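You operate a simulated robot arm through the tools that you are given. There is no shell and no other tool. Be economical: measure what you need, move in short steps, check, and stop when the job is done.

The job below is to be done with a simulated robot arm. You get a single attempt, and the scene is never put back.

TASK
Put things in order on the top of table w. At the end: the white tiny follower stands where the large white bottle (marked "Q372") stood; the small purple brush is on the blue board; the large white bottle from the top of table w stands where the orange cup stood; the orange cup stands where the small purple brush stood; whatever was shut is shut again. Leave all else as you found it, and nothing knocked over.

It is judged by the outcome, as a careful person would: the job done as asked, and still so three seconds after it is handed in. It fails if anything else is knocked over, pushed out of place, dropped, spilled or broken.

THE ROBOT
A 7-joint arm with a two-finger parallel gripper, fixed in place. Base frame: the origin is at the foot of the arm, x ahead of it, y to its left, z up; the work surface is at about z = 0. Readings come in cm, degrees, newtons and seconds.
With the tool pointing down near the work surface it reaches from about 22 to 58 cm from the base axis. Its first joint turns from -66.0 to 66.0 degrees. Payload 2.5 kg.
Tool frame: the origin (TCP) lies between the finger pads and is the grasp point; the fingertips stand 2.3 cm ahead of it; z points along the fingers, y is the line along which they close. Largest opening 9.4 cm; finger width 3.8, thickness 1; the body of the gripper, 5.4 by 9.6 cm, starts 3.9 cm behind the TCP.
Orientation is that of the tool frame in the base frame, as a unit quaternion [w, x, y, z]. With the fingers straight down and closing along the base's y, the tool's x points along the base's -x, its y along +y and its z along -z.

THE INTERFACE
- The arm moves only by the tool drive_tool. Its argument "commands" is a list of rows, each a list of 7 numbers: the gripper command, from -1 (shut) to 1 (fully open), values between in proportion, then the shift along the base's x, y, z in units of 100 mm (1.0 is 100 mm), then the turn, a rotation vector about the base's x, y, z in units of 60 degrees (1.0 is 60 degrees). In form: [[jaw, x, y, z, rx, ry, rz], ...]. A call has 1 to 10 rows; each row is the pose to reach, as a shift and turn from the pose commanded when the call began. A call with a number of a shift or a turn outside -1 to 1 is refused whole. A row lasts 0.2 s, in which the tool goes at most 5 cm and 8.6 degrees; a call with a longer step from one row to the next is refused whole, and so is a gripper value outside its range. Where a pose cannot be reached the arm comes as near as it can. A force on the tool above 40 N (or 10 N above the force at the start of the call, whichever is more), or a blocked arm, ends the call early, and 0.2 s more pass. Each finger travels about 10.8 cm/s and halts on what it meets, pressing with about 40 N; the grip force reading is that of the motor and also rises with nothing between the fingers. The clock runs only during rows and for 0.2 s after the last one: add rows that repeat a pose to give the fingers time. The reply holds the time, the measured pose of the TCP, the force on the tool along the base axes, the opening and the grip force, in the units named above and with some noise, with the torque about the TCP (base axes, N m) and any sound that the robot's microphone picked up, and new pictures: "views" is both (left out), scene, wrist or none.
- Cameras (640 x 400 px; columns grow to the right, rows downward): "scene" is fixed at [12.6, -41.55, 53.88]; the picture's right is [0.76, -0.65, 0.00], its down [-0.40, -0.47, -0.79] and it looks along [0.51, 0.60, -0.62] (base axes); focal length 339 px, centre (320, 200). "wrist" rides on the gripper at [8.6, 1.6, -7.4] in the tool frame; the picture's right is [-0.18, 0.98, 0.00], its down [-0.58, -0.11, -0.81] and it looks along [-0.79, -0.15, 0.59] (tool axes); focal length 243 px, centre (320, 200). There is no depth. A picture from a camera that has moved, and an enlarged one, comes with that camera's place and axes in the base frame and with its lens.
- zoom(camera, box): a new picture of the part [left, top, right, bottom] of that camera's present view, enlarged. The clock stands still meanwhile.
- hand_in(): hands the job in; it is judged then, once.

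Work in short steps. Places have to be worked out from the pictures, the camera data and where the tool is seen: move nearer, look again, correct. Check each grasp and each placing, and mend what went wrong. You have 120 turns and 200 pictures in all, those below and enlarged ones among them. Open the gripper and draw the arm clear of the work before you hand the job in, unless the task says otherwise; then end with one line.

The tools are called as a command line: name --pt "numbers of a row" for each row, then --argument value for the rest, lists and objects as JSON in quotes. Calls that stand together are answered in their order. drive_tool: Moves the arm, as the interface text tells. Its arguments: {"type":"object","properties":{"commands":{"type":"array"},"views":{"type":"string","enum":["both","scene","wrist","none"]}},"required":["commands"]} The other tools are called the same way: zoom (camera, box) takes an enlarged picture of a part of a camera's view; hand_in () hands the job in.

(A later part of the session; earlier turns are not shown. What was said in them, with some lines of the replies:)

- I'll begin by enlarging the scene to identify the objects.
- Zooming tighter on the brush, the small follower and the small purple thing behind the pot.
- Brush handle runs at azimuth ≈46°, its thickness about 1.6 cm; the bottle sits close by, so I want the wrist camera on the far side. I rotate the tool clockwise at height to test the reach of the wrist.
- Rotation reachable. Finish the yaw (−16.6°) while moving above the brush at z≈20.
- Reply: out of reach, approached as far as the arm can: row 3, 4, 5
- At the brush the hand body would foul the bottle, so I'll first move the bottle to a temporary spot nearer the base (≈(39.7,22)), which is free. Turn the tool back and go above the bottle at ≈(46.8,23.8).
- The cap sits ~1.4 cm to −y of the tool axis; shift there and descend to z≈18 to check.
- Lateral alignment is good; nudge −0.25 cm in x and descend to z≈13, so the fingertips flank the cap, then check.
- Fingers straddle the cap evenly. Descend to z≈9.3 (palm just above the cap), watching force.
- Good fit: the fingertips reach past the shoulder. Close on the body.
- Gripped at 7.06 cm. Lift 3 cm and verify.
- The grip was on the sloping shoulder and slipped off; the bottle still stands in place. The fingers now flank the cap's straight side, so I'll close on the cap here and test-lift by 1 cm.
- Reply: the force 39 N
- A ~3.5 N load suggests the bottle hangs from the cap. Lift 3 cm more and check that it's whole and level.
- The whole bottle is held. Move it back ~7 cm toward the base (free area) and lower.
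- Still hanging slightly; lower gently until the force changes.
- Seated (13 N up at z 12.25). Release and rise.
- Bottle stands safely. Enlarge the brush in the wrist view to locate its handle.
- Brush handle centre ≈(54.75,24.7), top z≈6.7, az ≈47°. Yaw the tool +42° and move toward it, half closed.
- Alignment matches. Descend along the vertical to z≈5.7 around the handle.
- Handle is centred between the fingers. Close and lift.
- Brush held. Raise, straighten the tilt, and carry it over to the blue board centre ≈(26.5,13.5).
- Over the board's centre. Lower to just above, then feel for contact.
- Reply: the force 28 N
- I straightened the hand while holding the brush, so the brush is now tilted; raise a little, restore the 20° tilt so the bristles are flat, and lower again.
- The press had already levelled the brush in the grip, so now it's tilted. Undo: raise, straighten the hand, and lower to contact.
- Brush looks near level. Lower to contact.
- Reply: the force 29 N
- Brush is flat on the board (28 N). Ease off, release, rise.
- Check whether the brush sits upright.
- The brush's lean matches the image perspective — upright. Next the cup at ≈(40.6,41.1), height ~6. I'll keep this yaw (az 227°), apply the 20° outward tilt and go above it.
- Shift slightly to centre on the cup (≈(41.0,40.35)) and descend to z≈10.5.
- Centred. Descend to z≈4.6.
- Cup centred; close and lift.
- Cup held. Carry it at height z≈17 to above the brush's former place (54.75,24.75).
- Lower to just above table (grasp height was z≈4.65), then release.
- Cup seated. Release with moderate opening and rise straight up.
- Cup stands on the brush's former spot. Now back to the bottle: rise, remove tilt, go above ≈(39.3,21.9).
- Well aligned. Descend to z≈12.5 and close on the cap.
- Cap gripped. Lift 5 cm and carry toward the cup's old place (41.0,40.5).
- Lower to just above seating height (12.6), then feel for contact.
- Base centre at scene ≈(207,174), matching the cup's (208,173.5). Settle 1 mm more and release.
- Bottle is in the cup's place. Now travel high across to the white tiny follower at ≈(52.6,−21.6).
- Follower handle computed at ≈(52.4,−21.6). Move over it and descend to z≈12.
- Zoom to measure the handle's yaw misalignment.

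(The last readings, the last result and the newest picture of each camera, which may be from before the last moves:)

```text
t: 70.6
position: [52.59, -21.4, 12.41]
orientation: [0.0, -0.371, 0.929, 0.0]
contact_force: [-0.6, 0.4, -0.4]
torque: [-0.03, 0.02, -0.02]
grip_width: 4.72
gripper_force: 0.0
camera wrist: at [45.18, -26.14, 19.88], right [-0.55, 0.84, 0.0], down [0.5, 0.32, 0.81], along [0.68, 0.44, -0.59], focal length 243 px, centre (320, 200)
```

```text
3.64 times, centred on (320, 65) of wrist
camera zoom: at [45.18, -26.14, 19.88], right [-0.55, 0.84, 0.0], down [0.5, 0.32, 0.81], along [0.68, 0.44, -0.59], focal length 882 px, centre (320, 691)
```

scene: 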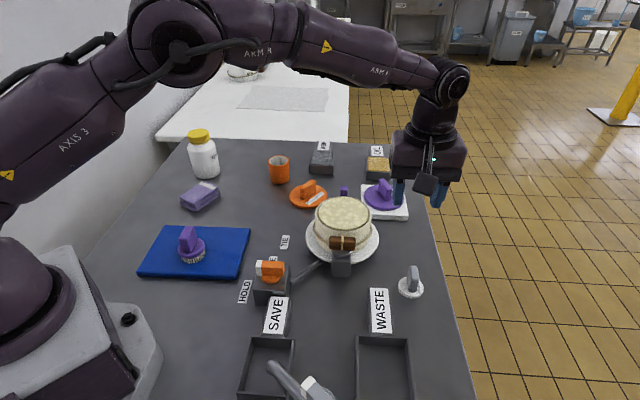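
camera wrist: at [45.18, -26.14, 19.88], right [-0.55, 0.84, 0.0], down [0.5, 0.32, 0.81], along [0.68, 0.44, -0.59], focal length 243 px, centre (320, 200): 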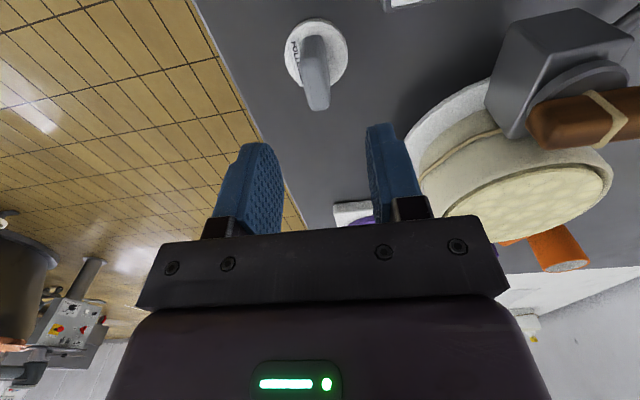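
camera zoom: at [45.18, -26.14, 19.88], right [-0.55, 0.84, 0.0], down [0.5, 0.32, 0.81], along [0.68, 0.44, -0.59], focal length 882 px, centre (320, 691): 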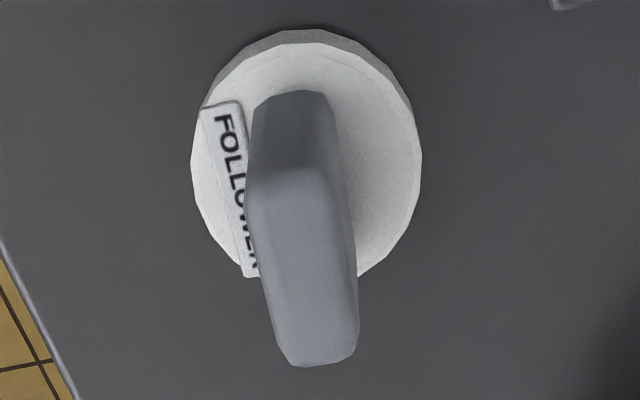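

Handle yaw agrees within ~2°. Correct to ≈(52.2,−21.9) and descend to z≈6, then look.

drive_tool --pt "0 -0.036 -0.05 -0.25 0 0 0" --pt "0 -0.036 -0.05 -0.5 0 0 0" --pt "0 -0.036 -0.05 -0.62 0 0 0" --pt "0 -0.036 -0.05 -0.62 0 0 0" --views "wrist"

zoom --camera "scene" --box '[370, 200, 470, 320]'

```text
t: 71.6
position: [52.15, -21.93, 6.15]
orientation: [0.001, -0.372, 0.928, 0.0]
contact_force: [-1.0, 0.1, 0.3]
torque: [0.01, -0.01, 0.02]
grip_width: 4.73
gripper_force: 0.1
camera wrist: at [44.8, -26.73, 13.63], right [-0.55, 0.84, 0.0], down [0.5, 0.32, 0.81], along [0.68, 0.44, -0.59], focal length 243 px, centre (320, 200)
```

wrist: 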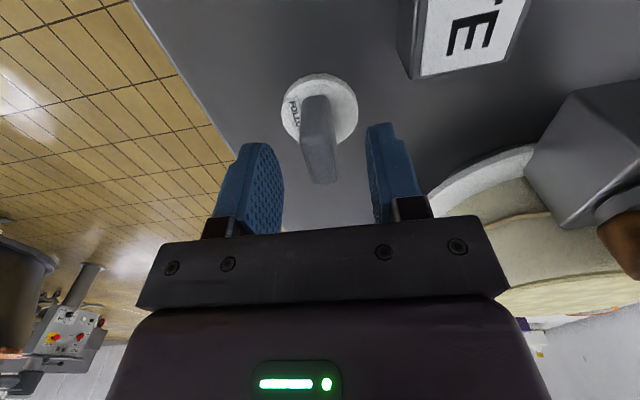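

```text
3.33 times, centred on (420, 260) of scene
camera zoom: at [12.6, -41.55, 53.88], right [0.76, -0.65, 0.0], down [-0.4, -0.47, -0.79], along [0.51, 0.6, -0.62], focal length 1131 px, centre (-13, 0)
```

zoom: 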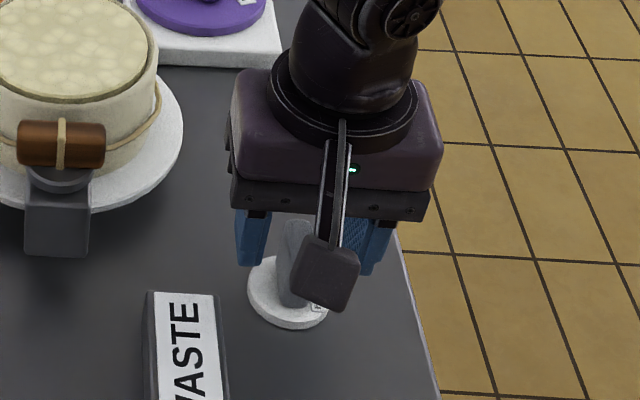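

Aligned. Descend to z≈3.8 and close.

drive_tool --pt "0 0 0 -0.12 0 0 0" --pt "0 0 0 -0.23 0 0 0" --pt "0 0 0 -0.23 0 0 0" --views "wrist"

drive_tool --pt "-0.4 0 0 0 0 0 0" --pt "-0.85 0 0 0 0 0 0" --pt "-0.85 0 0 0 0 0 0" --pt "-0.85 0 0 0 0 0 0" --views "wrist"

```text
t: 72.4
position: [52.17, -21.86, 3.9]
orientation: [0.0, -0.372, 0.928, 0.0]
contact_force: [0.6, -0.4, -0.1]
torque: [0.01, 0.01, 0.0]
grip_width: 4.7
gripper_force: 0.0
camera wrist: at [44.76, -26.65, 11.33], right [-0.55, 0.84, 0.0], down [0.49, 0.32, 0.81], along [0.68, 0.44, -0.59], focal length 243 px, centre (320, 200)
```

wrist: 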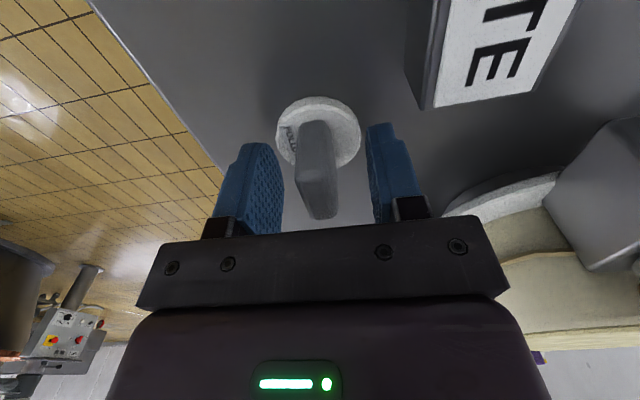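

```text
t: 73.4
position: [52.16, -21.84, 3.77]
orientation: [0.0, -0.372, 0.928, 0.0]
contact_force: [1.4, -0.3, 0.2]
torque: [0.0, -0.02, -0.02]
grip_width: 1.5
gripper_force: 40.3
camera wrist: at [44.75, -26.65, 11.33], right [-0.55, 0.84, 0.0], down [0.5, 0.32, 0.81], along [0.68, 0.44, -0.59], focal length 243 px, centre (320, 200)
```

wrist: 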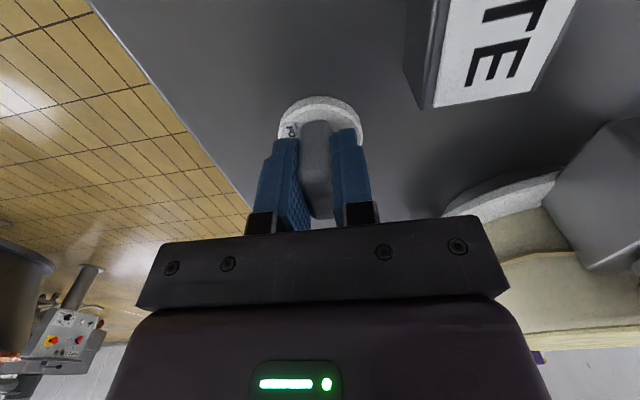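

Gripped (1.5 cm). Lift straight up and check.

drive_tool --pt "-0.85 0 0 0.2 0 0 0" --pt "-0.85 0 0 0.6 0 0 0" --pt "-0.85 0 0 1.0 0 0 0" --pt "-0.85 0 0 1.0 0 0 0" --views "wrist"

drive_tool --pt "-0.85 0 0 0.4 0 0 0" --pt "-0.85 -0.1 0.2 0.8 0 0 0" --pt "-0.85 -0.1 0.6 0.8 0 0 0" --pt "-0.85 -0.1 1.0 0.8 0 0 0" --views "scene"

```text
t: 74.4
position: [52.11, -22.01, 14.03]
orientation: [0.0, -0.373, 0.928, 0.0]
contact_force: [-0.1, -0.2, -0.8]
torque: [0.03, -0.01, 0.02]
grip_width: 1.5
gripper_force: 39.8
camera wrist: at [44.73, -26.76, 21.47], right [-0.55, 0.84, 0.0], down [0.5, 0.32, 0.81], along [0.68, 0.44, -0.59], focal length 243 px, centre (320, 200)
```

wrist: 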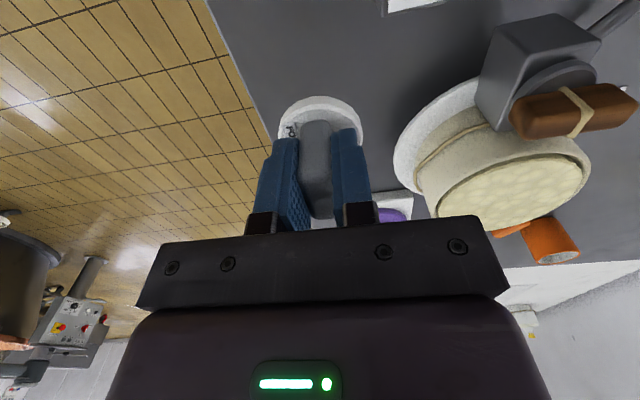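

```text
t: 75.4
position: [51.05, -12.09, 21.98]
orientation: [0.0, -0.373, 0.928, 0.0]
contact_force: [0.1, -0.2, -0.7]
torque: [0.02, -0.02, 0.02]
grip_width: 1.48
gripper_force: 39.9
```

scene: 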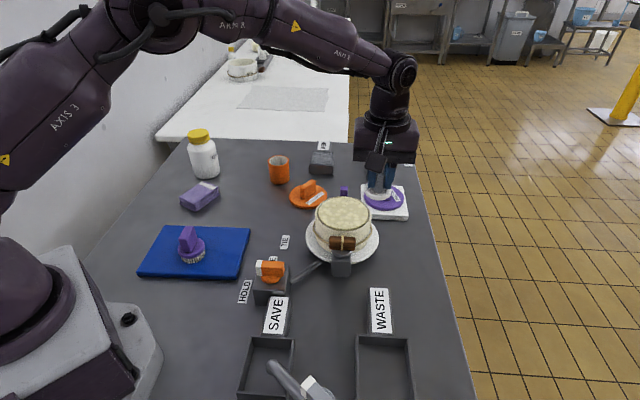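

Follower held. Carry it at z≈22 over to the bottle's original place ≈(46.5,23.4).

drive_tool --pt "-0.85 -0.05 0.45 0 0 0 0" --pt "-0.85 -0.1 0.9 0 0 0 0" --pt "-0.85 -0.1 1.0 0 0 0 0" --views "none"

drive_tool --pt "-0.85 -0.05 0.45 0 0 0 0" --pt "-0.85 -0.1 0.9 0 0 0 0" --pt "-0.85 -0.1 1.0 0 0 0 0" --views "none"

drive_tool --pt "-0.85 -0.05 0.45 0 0 0 0" --pt "-0.85 -0.15 0.9 0 0 0 0" --pt "-0.85 -0.15 1.0 0 0 0 0" --views "none"

drive_tool --pt "-0.85 -0.05 0.4 0 0 0 0" --pt "-0.85 -0.105 0.55 -0.3 0 0 0" --pt "-0.85 -0.105 0.55 -0.7 0 0 0" --pt "-0.85 -0.105 0.55 -0.95 0 0 0" --pt "-0.85 -0.105 0.55 -0.95 0 0 0" --views "both"

```text
t: 76.2
position: [50.2, -1.9, 22.02]
orientation: [-0.001, -0.372, 0.928, 0.0]
contact_force: [-0.4, -0.4, -1.7]
torque: [-0.03, 0.03, -0.05]
grip_width: 1.51
gripper_force: 40.1
```

```text
t: 77.0
position: [49.11, 8.11, 21.84]
orientation: [0.001, -0.373, 0.928, 0.0]
contact_force: [0.4, 0.0, -0.5]
torque: [0.0, -0.02, 0.03]
grip_width: 1.49
gripper_force: 40.0
```

```text
t: 77.8
position: [47.58, 18.06, 21.78]
orientation: [-0.001, -0.372, 0.928, 0.0]
contact_force: [-0.5, 0.0, -0.5]
torque: [-0.02, 0.01, -0.02]
grip_width: 1.51
gripper_force: 39.3
```

```text
t: 79.0
position: [46.67, 23.71, 12.23]
orientation: [0.0, -0.372, 0.928, 0.0]
contact_force: [-1.3, 0.5, -0.5]
torque: [0.0, 0.01, 0.0]
grip_width: 1.51
gripper_force: 40.3
camera wrist: at [39.22, 19.0, 19.66], right [-0.55, 0.84, 0.0], down [0.5, 0.32, 0.81], along [0.68, 0.44, -0.59], focal length 243 px, centre (320, 200)
```

scene: 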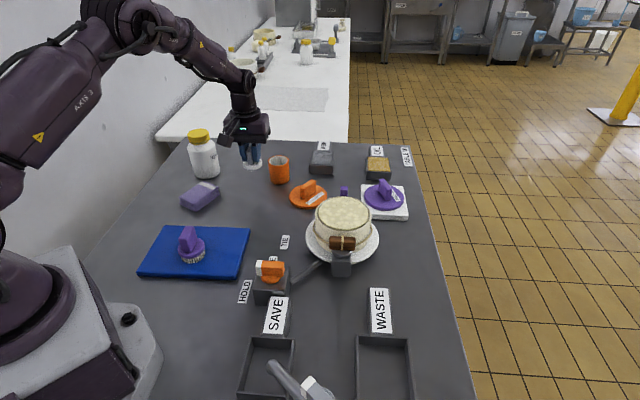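
wrist: 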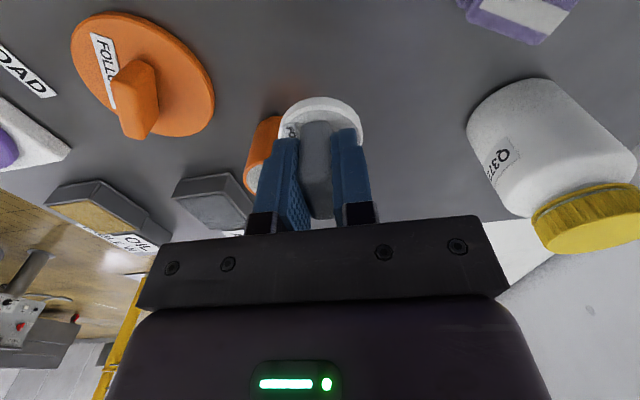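

Lower over (46.5,23.4) and feel for seating (grasp height was z≈3.85).

drive_tool --pt "-0.85 -0.015 -0.03 -0.3 0 0 0" --pt "-0.85 -0.015 -0.03 -0.6 0 0 0" --pt "-0.85 -0.015 -0.03 -0.8 0 0 0" --pt "-0.85 -0.015 -0.03 -0.8 0 0 0" --views "none"

drive_tool --pt "-0.85 0 0 -0.02 0 0 0" --pt "-0.85 0 0 -0.035 0 0 0" --views "none"

zoom --camera "scene" --box '[200, 120, 320, 220]'

```text
t: 80.0
position: [46.5, 23.27, 4.52]
orientation: [-0.001, -0.373, 0.928, 0.0]
contact_force: [-0.8, 0.0, -0.1]
torque: [0.02, 0.03, 0.02]
grip_width: 1.5
gripper_force: 39.4
```

```text
t: 80.6
position: [46.61, 23.31, 4.13]
orientation: [0.0, -0.372, 0.928, 0.0]
contact_force: [-0.1, 0.8, -0.1]
torque: [0.0, -0.01, -0.01]
grip_width: 1.53
gripper_force: 39.6
```

```text
4.00 times, centred on (260, 170) of scene
camera zoom: at [12.6, -41.55, 53.88], right [0.76, -0.65, 0.0], down [-0.4, -0.47, -0.79], along [0.51, 0.6, -0.62], focal length 1358 px, centre (560, 320)
```

zoom: 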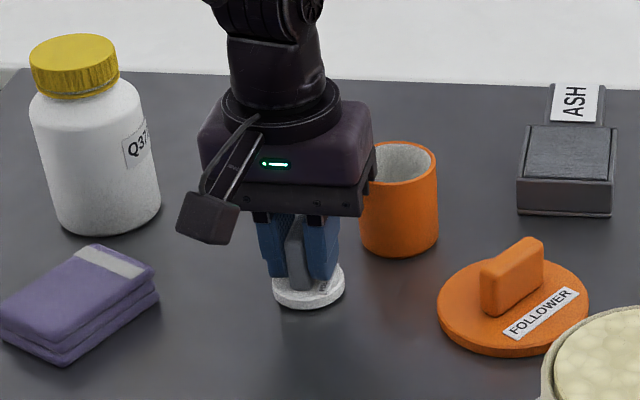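

The disc is on the bottle's original base pixel (257,192). Lower the last few millimetres.

drive_tool --pt "-0.85 0 0 -0.02 0 0 0" --pt "-0.85 0 0 -0.025 0 0 0" --views "none"

drive_tool --pt "-0.85 0 0 -0.01 0 0 0" --pt "-0.85 0 0 -0.01 0 0 0" --views "none"

```text
t: 81.2
position: [46.44, 23.2, 3.86]
orientation: [0.0, -0.372, 0.928, 0.0]
contact_force: [0.1, 0.3, 2.2]
torque: [-0.03, 0.03, 0.02]
grip_width: 1.49
gripper_force: 40.2
```

```text
t: 81.8
position: [46.44, 23.25, 3.94]
orientation: [0.001, -0.373, 0.928, 0.0]
contact_force: [-1.6, -1.8, 8.3]
torque: [-0.09, 0.07, 0.0]
grip_width: 1.51
gripper_force: 39.8
```

Seated (8 N). Release, rise and withdraw toward a clear spot.

drive_tool --pt "-0.5 0 0 0 0 0 0" --pt "-0.1 0 0 0 0 0 0" --pt "0 0 0 0 0 0 0" --pt "0 0 0 0.3 0 0 0" --pt "0 0 0 0.6 0 0 0" --pt "0 0 0 1.0 0 0 0" --views "none"

drive_tool --pt "0.4 0 0 0.4 0 0 0" --pt "0.8 -0.2 -0.1 0.8 0 0 0" --pt "1 -0.6 -0.3 1.0 0 0 0" --pt "1 -1.0 -0.6 1.0 0 0 0" --pt "1 -1.0 -0.6 1.0 0 0 0" --views "both"

zoom --camera "scene" --box '[170, 120, 330, 220]'

zoom --camera "scene" --box '[130, 200, 290, 300]'

```text
t: 83.2
position: [46.66, 23.29, 13.87]
orientation: [0.0, -0.372, 0.928, 0.001]
contact_force: [-0.3, 0.1, 0.3]
torque: [0.0, -0.04, -0.01]
grip_width: 4.68
gripper_force: 0.0
```

```text
t: 84.4
position: [36.25, 17.5, 23.73]
orientation: [0.0, -0.371, 0.929, 0.0]
contact_force: [0.3, 0.4, 0.0]
torque: [0.0, -0.01, -0.02]
grip_width: 9.39
gripper_force: 0.1
camera wrist: at [28.89, 12.72, 31.27], right [-0.55, 0.84, 0.0], down [0.5, 0.32, 0.81], along [0.68, 0.44, -0.59], focal length 243 px, centre (320, 200)
```

scene: 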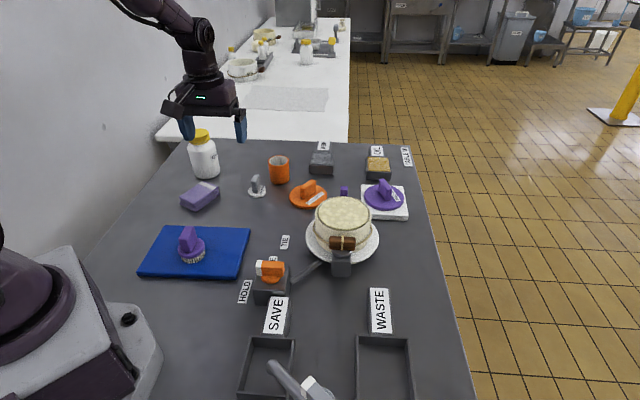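
wrist: 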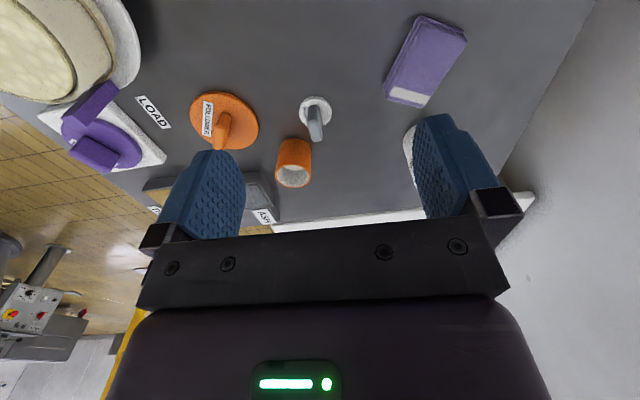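

```text
4.00 times, centred on (250, 170) of scene
camera zoom: at [12.6, -41.55, 53.88], right [0.76, -0.65, 0.0], down [-0.4, -0.47, -0.79], along [0.51, 0.6, -0.62], focal length 1358 px, centre (600, 320)
```

zoom: 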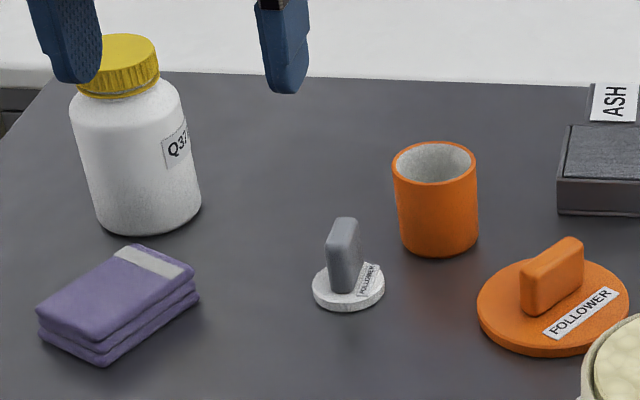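

```text
4.00 times, centred on (210, 250) of scene
camera zoom: at [12.6, -41.55, 53.88], right [0.76, -0.65, 0.0], down [-0.4, -0.47, -0.79], along [0.51, 0.6, -0.62], focal length 1358 px, centre (760, 0)
```

zoom: 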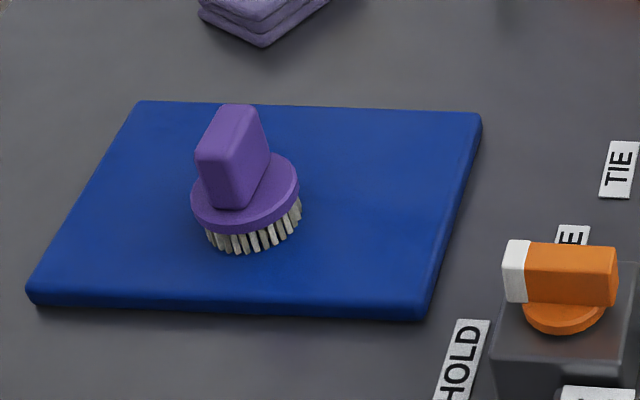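

Everything stands where asked, the rest is undisturbed, and the gripper is open and clear. Handing in.

hand_in

```text
The job is handed in.
```

The four items are placed as asked: the follower is on the bottle's old spot, the brush is on the blue board, the bottle is on the cup's old spot, and the cup is on the brush's old spot. Nothing was knocked over and nothing shut was opened.
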